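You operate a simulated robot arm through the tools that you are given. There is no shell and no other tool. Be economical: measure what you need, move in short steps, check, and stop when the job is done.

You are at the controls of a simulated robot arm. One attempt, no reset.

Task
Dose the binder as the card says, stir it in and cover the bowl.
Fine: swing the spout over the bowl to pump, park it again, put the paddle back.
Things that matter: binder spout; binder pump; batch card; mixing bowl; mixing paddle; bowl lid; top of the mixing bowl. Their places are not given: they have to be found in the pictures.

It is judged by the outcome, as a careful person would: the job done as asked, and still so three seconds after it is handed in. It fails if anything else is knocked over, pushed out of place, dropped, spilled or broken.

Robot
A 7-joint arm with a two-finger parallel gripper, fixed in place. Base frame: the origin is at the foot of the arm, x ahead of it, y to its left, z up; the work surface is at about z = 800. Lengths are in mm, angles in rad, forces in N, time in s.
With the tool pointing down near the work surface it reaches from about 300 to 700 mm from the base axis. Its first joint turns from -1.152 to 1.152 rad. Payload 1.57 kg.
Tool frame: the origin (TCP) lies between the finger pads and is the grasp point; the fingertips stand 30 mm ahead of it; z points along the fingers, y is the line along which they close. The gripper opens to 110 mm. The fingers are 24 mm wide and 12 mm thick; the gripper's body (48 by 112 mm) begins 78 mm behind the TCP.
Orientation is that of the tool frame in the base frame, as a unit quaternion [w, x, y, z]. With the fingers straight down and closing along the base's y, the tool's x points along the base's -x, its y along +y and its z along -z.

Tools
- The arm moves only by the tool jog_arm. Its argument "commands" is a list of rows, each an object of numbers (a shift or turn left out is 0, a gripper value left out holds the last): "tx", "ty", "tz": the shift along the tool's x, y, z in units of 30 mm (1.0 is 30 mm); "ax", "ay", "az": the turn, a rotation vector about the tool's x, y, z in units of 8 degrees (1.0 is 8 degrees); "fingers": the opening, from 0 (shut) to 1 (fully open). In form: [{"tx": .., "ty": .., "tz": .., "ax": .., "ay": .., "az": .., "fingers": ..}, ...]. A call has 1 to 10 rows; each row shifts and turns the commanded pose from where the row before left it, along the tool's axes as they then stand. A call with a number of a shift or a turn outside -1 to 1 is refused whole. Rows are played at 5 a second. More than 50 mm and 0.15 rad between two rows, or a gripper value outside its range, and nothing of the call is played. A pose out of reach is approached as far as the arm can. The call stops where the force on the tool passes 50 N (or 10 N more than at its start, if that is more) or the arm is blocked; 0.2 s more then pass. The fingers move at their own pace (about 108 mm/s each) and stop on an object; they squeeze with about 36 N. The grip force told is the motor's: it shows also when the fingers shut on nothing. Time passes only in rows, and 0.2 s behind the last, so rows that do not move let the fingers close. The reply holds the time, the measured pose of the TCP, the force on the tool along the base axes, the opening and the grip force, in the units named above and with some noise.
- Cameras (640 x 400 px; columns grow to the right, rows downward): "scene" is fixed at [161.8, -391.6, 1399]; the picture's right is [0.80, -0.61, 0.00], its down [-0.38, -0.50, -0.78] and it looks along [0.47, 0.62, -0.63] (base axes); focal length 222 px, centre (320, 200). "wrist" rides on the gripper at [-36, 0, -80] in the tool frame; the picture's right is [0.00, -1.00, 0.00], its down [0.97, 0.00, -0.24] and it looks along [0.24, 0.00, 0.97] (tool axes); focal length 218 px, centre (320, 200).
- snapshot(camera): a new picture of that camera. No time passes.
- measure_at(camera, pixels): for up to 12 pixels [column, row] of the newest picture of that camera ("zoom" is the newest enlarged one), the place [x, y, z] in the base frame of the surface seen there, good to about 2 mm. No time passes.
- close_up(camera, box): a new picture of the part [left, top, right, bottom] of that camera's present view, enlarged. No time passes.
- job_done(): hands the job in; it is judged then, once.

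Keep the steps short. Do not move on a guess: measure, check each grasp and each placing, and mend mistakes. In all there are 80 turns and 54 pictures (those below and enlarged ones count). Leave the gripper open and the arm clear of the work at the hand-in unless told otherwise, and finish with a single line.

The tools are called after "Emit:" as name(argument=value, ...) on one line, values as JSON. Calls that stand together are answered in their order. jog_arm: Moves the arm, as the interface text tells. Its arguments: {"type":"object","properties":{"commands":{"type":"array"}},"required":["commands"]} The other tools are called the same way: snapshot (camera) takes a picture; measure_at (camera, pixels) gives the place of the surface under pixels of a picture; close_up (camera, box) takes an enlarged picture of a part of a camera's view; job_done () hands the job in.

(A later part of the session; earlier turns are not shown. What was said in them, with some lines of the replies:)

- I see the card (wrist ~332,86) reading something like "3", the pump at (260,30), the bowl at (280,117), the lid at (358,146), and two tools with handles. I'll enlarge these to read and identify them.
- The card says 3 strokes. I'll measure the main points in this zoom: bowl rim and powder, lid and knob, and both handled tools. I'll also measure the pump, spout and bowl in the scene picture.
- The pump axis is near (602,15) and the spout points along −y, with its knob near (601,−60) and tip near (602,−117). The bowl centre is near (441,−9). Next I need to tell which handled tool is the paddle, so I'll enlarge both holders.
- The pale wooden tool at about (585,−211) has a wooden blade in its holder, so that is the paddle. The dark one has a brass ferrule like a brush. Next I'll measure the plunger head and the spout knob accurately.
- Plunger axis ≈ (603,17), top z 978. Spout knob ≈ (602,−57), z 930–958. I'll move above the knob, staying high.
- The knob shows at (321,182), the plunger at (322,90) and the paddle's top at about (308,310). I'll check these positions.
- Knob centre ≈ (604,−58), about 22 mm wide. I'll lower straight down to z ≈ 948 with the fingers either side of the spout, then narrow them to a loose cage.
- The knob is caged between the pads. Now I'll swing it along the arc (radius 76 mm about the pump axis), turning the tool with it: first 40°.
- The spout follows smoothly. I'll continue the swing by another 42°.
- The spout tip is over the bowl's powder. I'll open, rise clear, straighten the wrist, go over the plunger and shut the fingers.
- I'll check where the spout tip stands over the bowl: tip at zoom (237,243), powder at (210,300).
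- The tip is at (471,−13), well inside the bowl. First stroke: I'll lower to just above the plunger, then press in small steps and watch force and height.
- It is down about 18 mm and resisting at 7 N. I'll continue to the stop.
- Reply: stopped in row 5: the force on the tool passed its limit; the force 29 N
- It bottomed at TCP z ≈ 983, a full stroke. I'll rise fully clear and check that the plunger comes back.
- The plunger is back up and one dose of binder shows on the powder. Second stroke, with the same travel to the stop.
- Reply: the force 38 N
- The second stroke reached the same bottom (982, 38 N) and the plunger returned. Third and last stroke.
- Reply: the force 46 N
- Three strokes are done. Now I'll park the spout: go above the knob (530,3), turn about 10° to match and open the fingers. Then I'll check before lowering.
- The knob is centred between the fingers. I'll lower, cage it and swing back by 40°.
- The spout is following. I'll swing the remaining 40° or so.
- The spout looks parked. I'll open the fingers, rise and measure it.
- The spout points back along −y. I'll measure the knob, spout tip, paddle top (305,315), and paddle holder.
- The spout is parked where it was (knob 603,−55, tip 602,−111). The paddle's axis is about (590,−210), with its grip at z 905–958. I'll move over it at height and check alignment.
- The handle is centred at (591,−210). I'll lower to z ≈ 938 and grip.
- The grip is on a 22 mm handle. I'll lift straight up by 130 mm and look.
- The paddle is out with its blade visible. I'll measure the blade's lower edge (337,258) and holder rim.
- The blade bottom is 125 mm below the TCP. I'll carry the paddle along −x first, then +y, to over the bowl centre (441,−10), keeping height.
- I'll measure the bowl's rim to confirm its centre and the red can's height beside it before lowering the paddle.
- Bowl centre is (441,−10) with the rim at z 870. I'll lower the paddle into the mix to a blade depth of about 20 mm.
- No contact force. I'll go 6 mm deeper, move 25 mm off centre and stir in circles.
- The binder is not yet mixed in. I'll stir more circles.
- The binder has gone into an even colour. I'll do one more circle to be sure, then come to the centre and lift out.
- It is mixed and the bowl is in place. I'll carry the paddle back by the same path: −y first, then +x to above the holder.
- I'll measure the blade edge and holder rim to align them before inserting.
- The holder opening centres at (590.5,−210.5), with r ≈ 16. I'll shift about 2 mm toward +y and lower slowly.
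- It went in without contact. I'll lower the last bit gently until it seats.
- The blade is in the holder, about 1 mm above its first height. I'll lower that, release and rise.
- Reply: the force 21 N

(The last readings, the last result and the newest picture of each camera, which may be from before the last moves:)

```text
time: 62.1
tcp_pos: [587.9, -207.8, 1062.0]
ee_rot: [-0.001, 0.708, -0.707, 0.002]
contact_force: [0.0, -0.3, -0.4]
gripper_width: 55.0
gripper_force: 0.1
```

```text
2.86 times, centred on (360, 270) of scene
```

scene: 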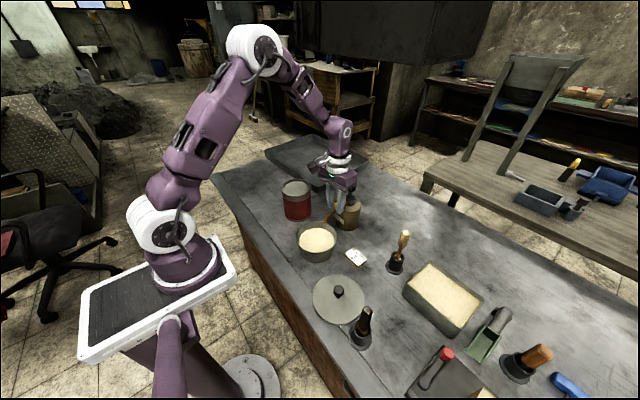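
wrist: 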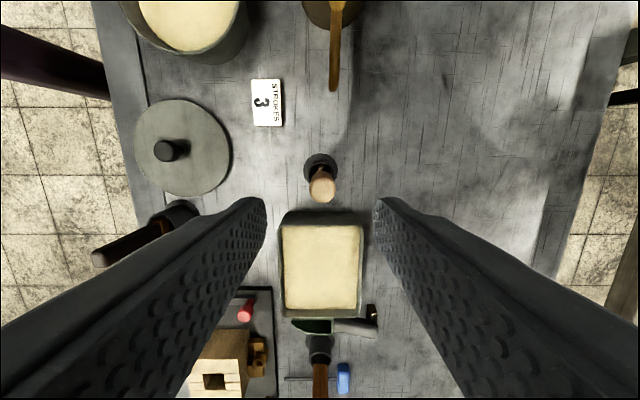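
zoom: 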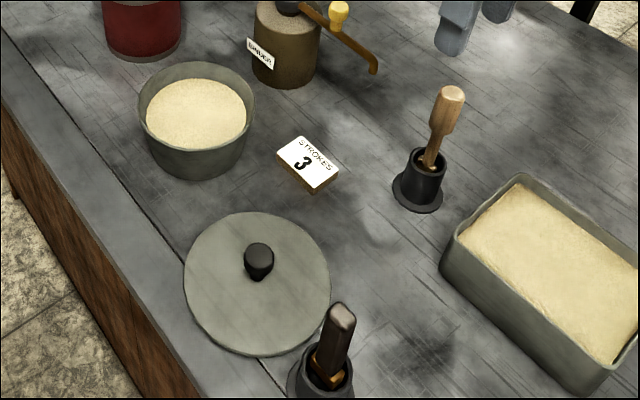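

The paddle stands in its holder again. Now the lid: knob near (389,−178), top z 851. I'll move over it at height and measure.

Emit:
jog_arm(commands=[{"ty": 0.83, "tx": -0.12}, {"ty": 0.83, "tx": -0.12}, {"ty": 0.83, "tx": -0.12}, {"ty": 0.83, "tx": -0.12}, {"ty": 0.83, "tx": -0.12}, {"ty": 0.83, "tx": -0.12}, {"ty": 0.83, "tx": -0.12}, {"ty": 0.83, "tx": -0.12}, {"tz": 0.9}, {}])

Emit:
snapshot(camera="wrist")

```text
time: 64.3
tcp_pos: [390.3, -179.7, 1033.0]
ee_rot: [0.0, 0.708, -0.707, 0.002]
contact_force: [0.3, 0.7, 0.1]
gripper_width: 55.2
gripper_force: 0.1
```

```text
18 pictures are left
```

wrist: 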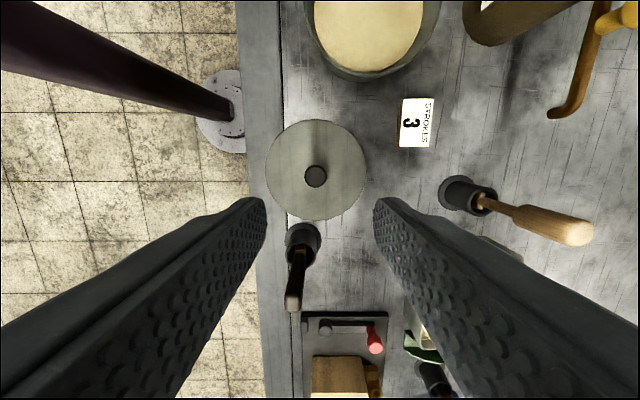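

Emit:
measure_at(camera="wrist", pixels=[[316, 176], [306, 176], [326, 176], [316, 166], [316, 186], [267, 172], [365, 172], [316, 122], [316, 218], [295, 305], [301, 240], [340, 190]])

Emit:
close_up(camera="scene", box=[305, 265, 375, 335])

```text
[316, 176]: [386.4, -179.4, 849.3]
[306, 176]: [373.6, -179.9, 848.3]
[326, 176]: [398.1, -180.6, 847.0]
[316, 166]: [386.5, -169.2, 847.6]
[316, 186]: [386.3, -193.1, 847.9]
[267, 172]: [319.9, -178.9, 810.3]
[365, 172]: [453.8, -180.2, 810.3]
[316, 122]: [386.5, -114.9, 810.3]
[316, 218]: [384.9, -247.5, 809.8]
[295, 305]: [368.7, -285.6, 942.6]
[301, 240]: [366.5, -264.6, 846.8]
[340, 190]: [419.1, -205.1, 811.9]
```

```text
5.71 times, centred on (340, 300) of scene
```

zoom: 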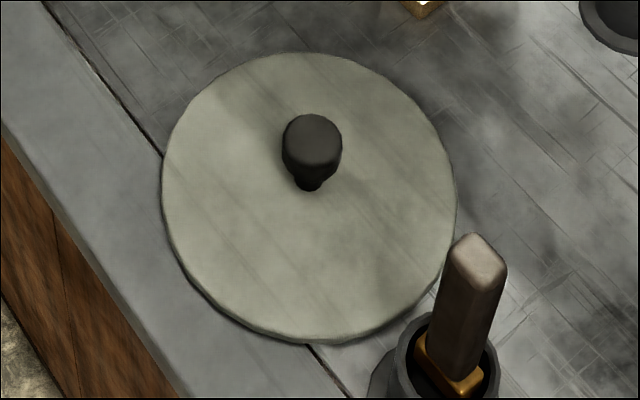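

The knob is centred at (386,−181), about 24 mm wide, with the lid plate top at z 811. I'll lower so the fingertips stop at about z 821 and grip the knob.

Emit:
jog_arm(commands=[{"tx": 0.04, "ty": 0.12, "tz": 0.9}, {"tz": 0.9}, {"tz": 0.9}, {"tz": 0.9}, {"tz": 0.9}, {"tz": 0.8}, {"tz": 0.75}, {}])

Emit:
jog_arm(commands=[{"fingers": 0}, {}, {}, {}])

Emit:
close_up(camera="scene", box=[290, 230, 390, 330])

```text
time: 66.1
tcp_pos: [387.7, -179.5, 851.3]
ee_rot: [0.0, 0.708, -0.706, 0.002]
contact_force: [-0.3, -0.2, 0.2]
gripper_width: 55.2
gripper_force: 0.1
```

```text
time: 67.1
tcp_pos: [389.0, -180.2, 851.1]
ee_rot: [-0.001, 0.707, -0.707, 0.001]
contact_force: [0.7, -0.2, 0.2]
gripper_width: 27.0
gripper_force: 36.2
```

```text
4.00 times, centred on (340, 280) of scene
```

zoom: 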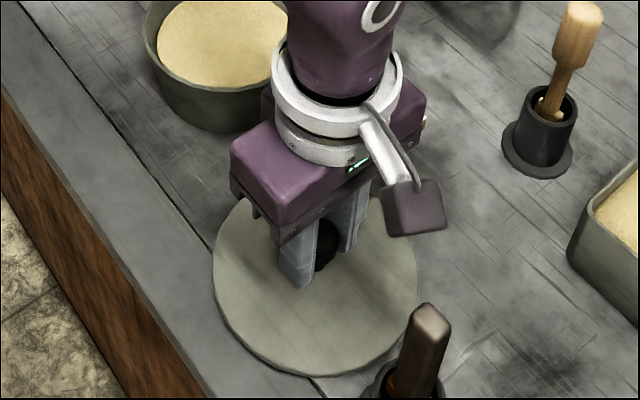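

The knob is held (27 mm). I'll lift straight up by 110 mm and check the lid hangs level.

Emit:
jog_arm(commands=[{"tz": -0.2}, {"tz": -0.4}, {"tz": -0.6}, {"tz": -0.6}, {"tz": -0.6}, {"tz": -0.6}, {"tz": -0.6}, {"tz": -0.2}, {}])

Emit:
close_up(camera="scene", box=[280, 190, 400, 310])

```text
time: 69.1
tcp_pos: [388.9, -181.7, 965.4]
ee_rot: [0.0, 0.708, -0.706, 0.002]
contact_force: [0.0, 0.0, -1.0]
gripper_width: 26.4
gripper_force: 36.0
```

```text
3.33 times, centred on (340, 250) of scene
```

zoom: 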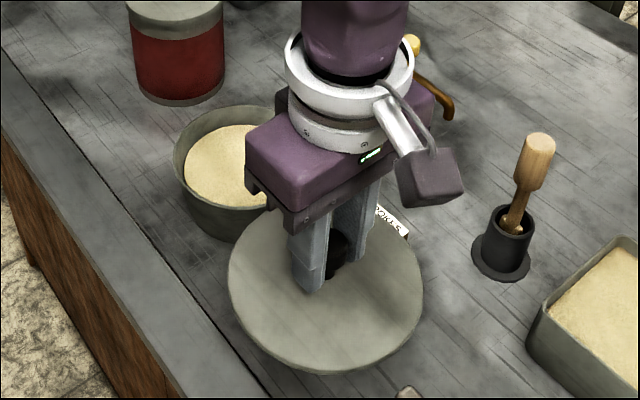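

The lid is level in the grip. I'll carry it over the bowl centre (441,−10).

Emit:
jog_arm(commands=[{"tx": -0.82, "ty": -0.25}, {"tx": -0.82, "ty": -0.25}, {"tx": -0.82, "ty": -0.25}, {"tx": -0.82, "ty": -0.25}, {"tx": -0.82, "ty": -0.25}, {"tx": -0.82, "ty": -0.25}, {"tx": -0.81, "ty": -0.25}, {}, {}])

Emit:
close_up(camera="scene", box=[260, 150, 420, 270])

Emit:
snapshot(camera="wrist")

```text
time: 71.1
tcp_pos: [439.7, -9.1, 966.9]
ee_rot: [-0.001, 0.708, -0.706, 0.002]
contact_force: [-0.6, -0.6, -1.1]
gripper_width: 26.4
gripper_force: 35.8
```

```text
3.33 times, centred on (340, 210) of scene
```

zoom: 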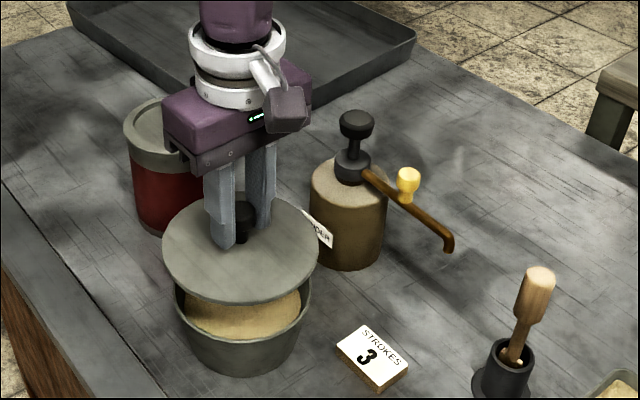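

```text
13 pictures are left
```

wrist: 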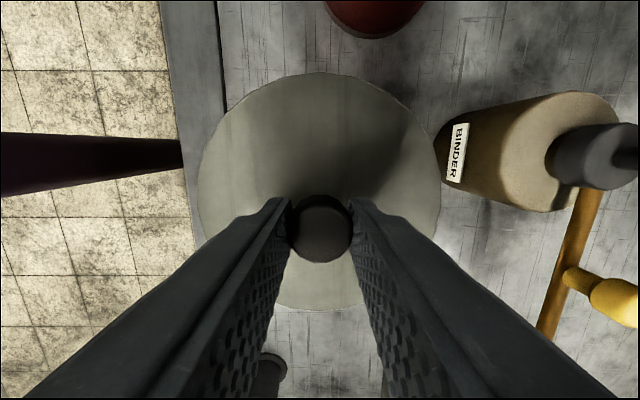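

I'll measure the lid's edges to find its centre and height: left (200,170), right (438,170), top (320,74).

Emit:
measure_at(camera="wrist", pixels=[[204, 165], [436, 165], [320, 77], [204, 190], [436, 190], [320, 225], [330, 300], [250, 150]])

Emit:
measure_at(camera="zoom", pixels=[[167, 252], [315, 248], [238, 300], [178, 300], [308, 300], [180, 225], [300, 215]])

```text
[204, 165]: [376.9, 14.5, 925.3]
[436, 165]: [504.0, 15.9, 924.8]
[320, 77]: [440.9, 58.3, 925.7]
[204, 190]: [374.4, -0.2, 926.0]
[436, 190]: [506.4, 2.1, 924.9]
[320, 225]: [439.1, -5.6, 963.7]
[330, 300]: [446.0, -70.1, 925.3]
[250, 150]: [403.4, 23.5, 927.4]
```

```text
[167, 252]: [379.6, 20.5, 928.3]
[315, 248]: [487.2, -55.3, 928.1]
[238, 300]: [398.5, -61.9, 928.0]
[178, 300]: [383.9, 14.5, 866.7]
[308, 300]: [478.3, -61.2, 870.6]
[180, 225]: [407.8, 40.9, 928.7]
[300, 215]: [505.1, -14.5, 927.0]
```

The lid's centre is (440.5,−9), matching the bowl's. Its underside is about 45 mm above the rim. I'll lower it gently.

Emit:
jog_arm(commands=[{"tz": 0.4, "tx": 0.02}, {"tz": 0.4}, {"tz": 0.3}, {"tz": 0.2}, {}])

Emit:
jog_arm(commands=[{"tz": 0.05}, {"tz": 0.05}, {"tz": 0.05}, {}])

```text
time: 72.3
tcp_pos: [439.7, -9.8, 926.4]
ee_rot: [-0.001, 0.708, -0.706, 0.003]
contact_force: [1.0, -0.4, -2.0]
gripper_width: 26.3
gripper_force: 35.8
```

```text
time: 73.3
tcp_pos: [439.4, -11.5, 923.2]
ee_rot: [-0.001, 0.708, -0.707, 0.002]
contact_force: [0.1, 0.4, -1.1]
gripper_width: 26.8
gripper_force: 35.8
```

No contact yet. I'll go down in 1 mm steps until it touches.

Emit:
jog_arm(commands=[{"tz": 0.04}, {"tz": 0.04}, {}])

```text
time: 74.1
tcp_pos: [440.3, -10.7, 919.0]
ee_rot: [-0.001, 0.708, -0.706, 0.001]
contact_force: [0.1, -0.4, -0.4]
gripper_width: 26.7
gripper_force: 36.3
```

Emit:
jog_arm(commands=[{"tz": 0.035}, {"tz": 0.035}, {}])

Emit:
close_up(camera="scene", box=[270, 190, 370, 270])

```text
time: 74.9
tcp_pos: [440.9, -11.1, 918.0]
ee_rot: [-0.001, 0.708, -0.707, 0.002]
contact_force: [-1.4, 0.2, -1.8]
gripper_width: 26.5
gripper_force: 36.4
```

```text
5.00 times, centred on (320, 230) of scene
```

zoom: 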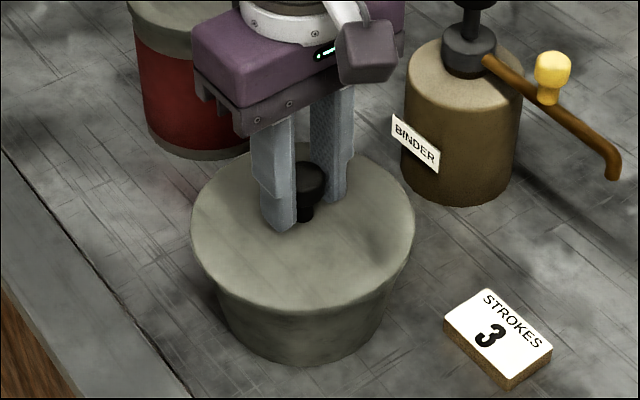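

It is nearly seated. I'll continue in small steps.

Emit:
jog_arm(commands=[{"tz": 0.03}, {"tz": 0.03}, {}])

Emit:
measure_at(camera="zoom", pixels=[[215, 240], [390, 240], [300, 280], [260, 180], [230, 300]])

```text
time: 75.7
tcp_pos: [440.2, -9.3, 915.4]
ee_rot: [-0.001, 0.708, -0.707, 0.002]
contact_force: [0.3, -0.3, -1.0]
gripper_width: 26.3
gripper_force: 36.0
```

```text
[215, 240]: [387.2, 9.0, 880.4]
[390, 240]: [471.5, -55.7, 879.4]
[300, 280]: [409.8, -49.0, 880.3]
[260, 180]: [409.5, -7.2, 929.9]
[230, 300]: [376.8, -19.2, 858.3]
```

Emit:
jog_arm(commands=[{"tz": 0.03}, {"tz": 0.03}, {}])

```text
time: 76.5
tcp_pos: [439.0, -9.8, 913.7]
ee_rot: [-0.001, 0.708, -0.706, 0.003]
contact_force: [0.1, -0.3, -1.1]
gripper_width: 26.5
gripper_force: 35.8
```

Emit:
jog_arm(commands=[{"tz": 0.03}, {"tz": 0.03}, {}])

Emit:
close_up(camera="scene", box=[280, 210, 360, 270])

```text
time: 77.3
tcp_pos: [440.1, -8.8, 911.9]
ee_rot: [-0.002, 0.708, -0.706, 0.002]
contact_force: [0.7, 1.2, 24.9]
gripper_width: 26.6
gripper_force: 36.2
```

```text
6.67 times, centred on (320, 240) of scene
```

zoom: 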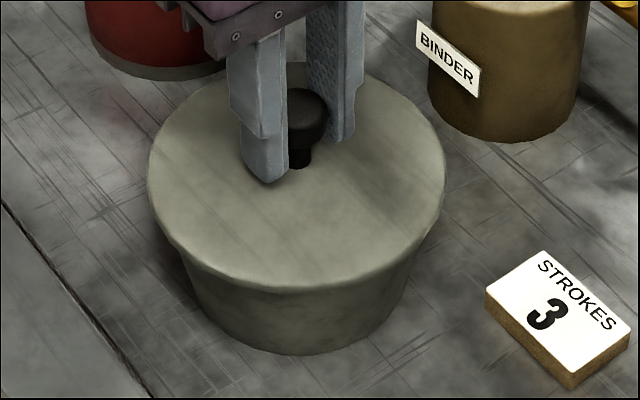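

It has seated (25 N of contact). I'll ease off by half a millimetre, open and rise clear.

Emit:
jog_arm(commands=[{"tz": -0.02}, {"fingers": 0.4}, {"fingers": 0.55}, {}, {"tz": -0.5}, {"tz": -0.9}, {"tz": -0.9}, {"tz": -0.9}, {"tz": -0.9}, {}])

Emit:
jog_arm(commands=[{"tz": -0.9, "fingers": 1}, {"tz": -0.9}, {"ty": 0.9}, {"ty": 0.9}, {"ty": 0.9}, {}])

Emit:
snapshot(camera="scene")

Emit:
close_up(camera="scene", box=[270, 170, 430, 290])

```text
time: 79.5
tcp_pos: [441.3, -9.6, 1036.3]
ee_rot: [0.0, 0.708, -0.706, 0.002]
contact_force: [-0.5, -0.5, -0.4]
gripper_width: 60.6
gripper_force: 0.2
```

```text
time: 80.9
tcp_pos: [357.3, -10.0, 1088.2]
ee_rot: [-0.001, 0.708, -0.707, 0.002]
contact_force: [0.1, 0.6, -0.4]
gripper_width: 110.0
gripper_force: 0.0
```

```text
10 pictures are left
```

scene: 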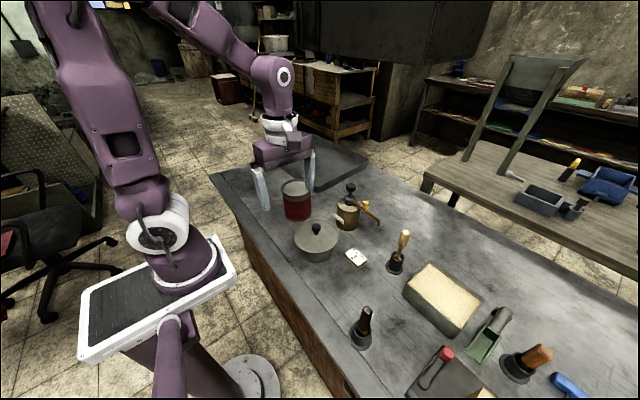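

```text
3.33 times, centred on (350, 230) of scene
```

zoom: 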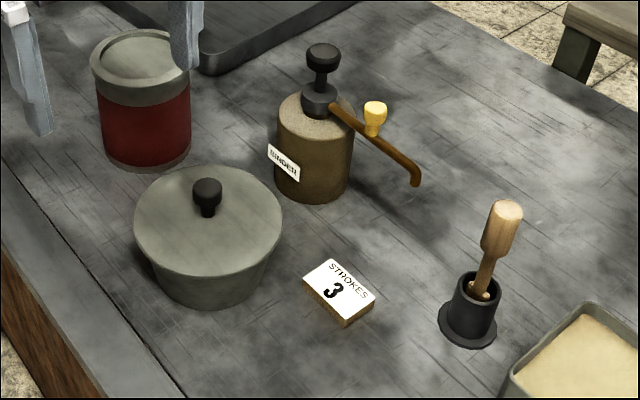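

I'll check that the lid is level and centred, and confirm the spout and paddle positions.

Emit:
measure_at(camera="zoom", pixels=[[140, 230], [276, 225], [205, 270], [208, 172], [207, 186], [415, 182], [374, 106], [505, 208]])

```text
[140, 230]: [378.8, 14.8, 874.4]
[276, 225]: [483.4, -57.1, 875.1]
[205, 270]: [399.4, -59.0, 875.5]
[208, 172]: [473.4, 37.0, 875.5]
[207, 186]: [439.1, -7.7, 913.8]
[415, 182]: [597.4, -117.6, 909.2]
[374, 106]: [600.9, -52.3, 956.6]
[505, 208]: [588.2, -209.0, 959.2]
```

The lid is level (z 875 all round) and centred, the spout is parked within about 2° of its first place, the paddle is in its holder, and the arm is clear and open. I'm handing in.

Emit:
job_done()

```text
The job is handed in.
```

I pumped 3 strokes of binder into the bowl as the card says, stirred it in, parked the spout, put the paddle back in its holder and set the lid level on the bowl.
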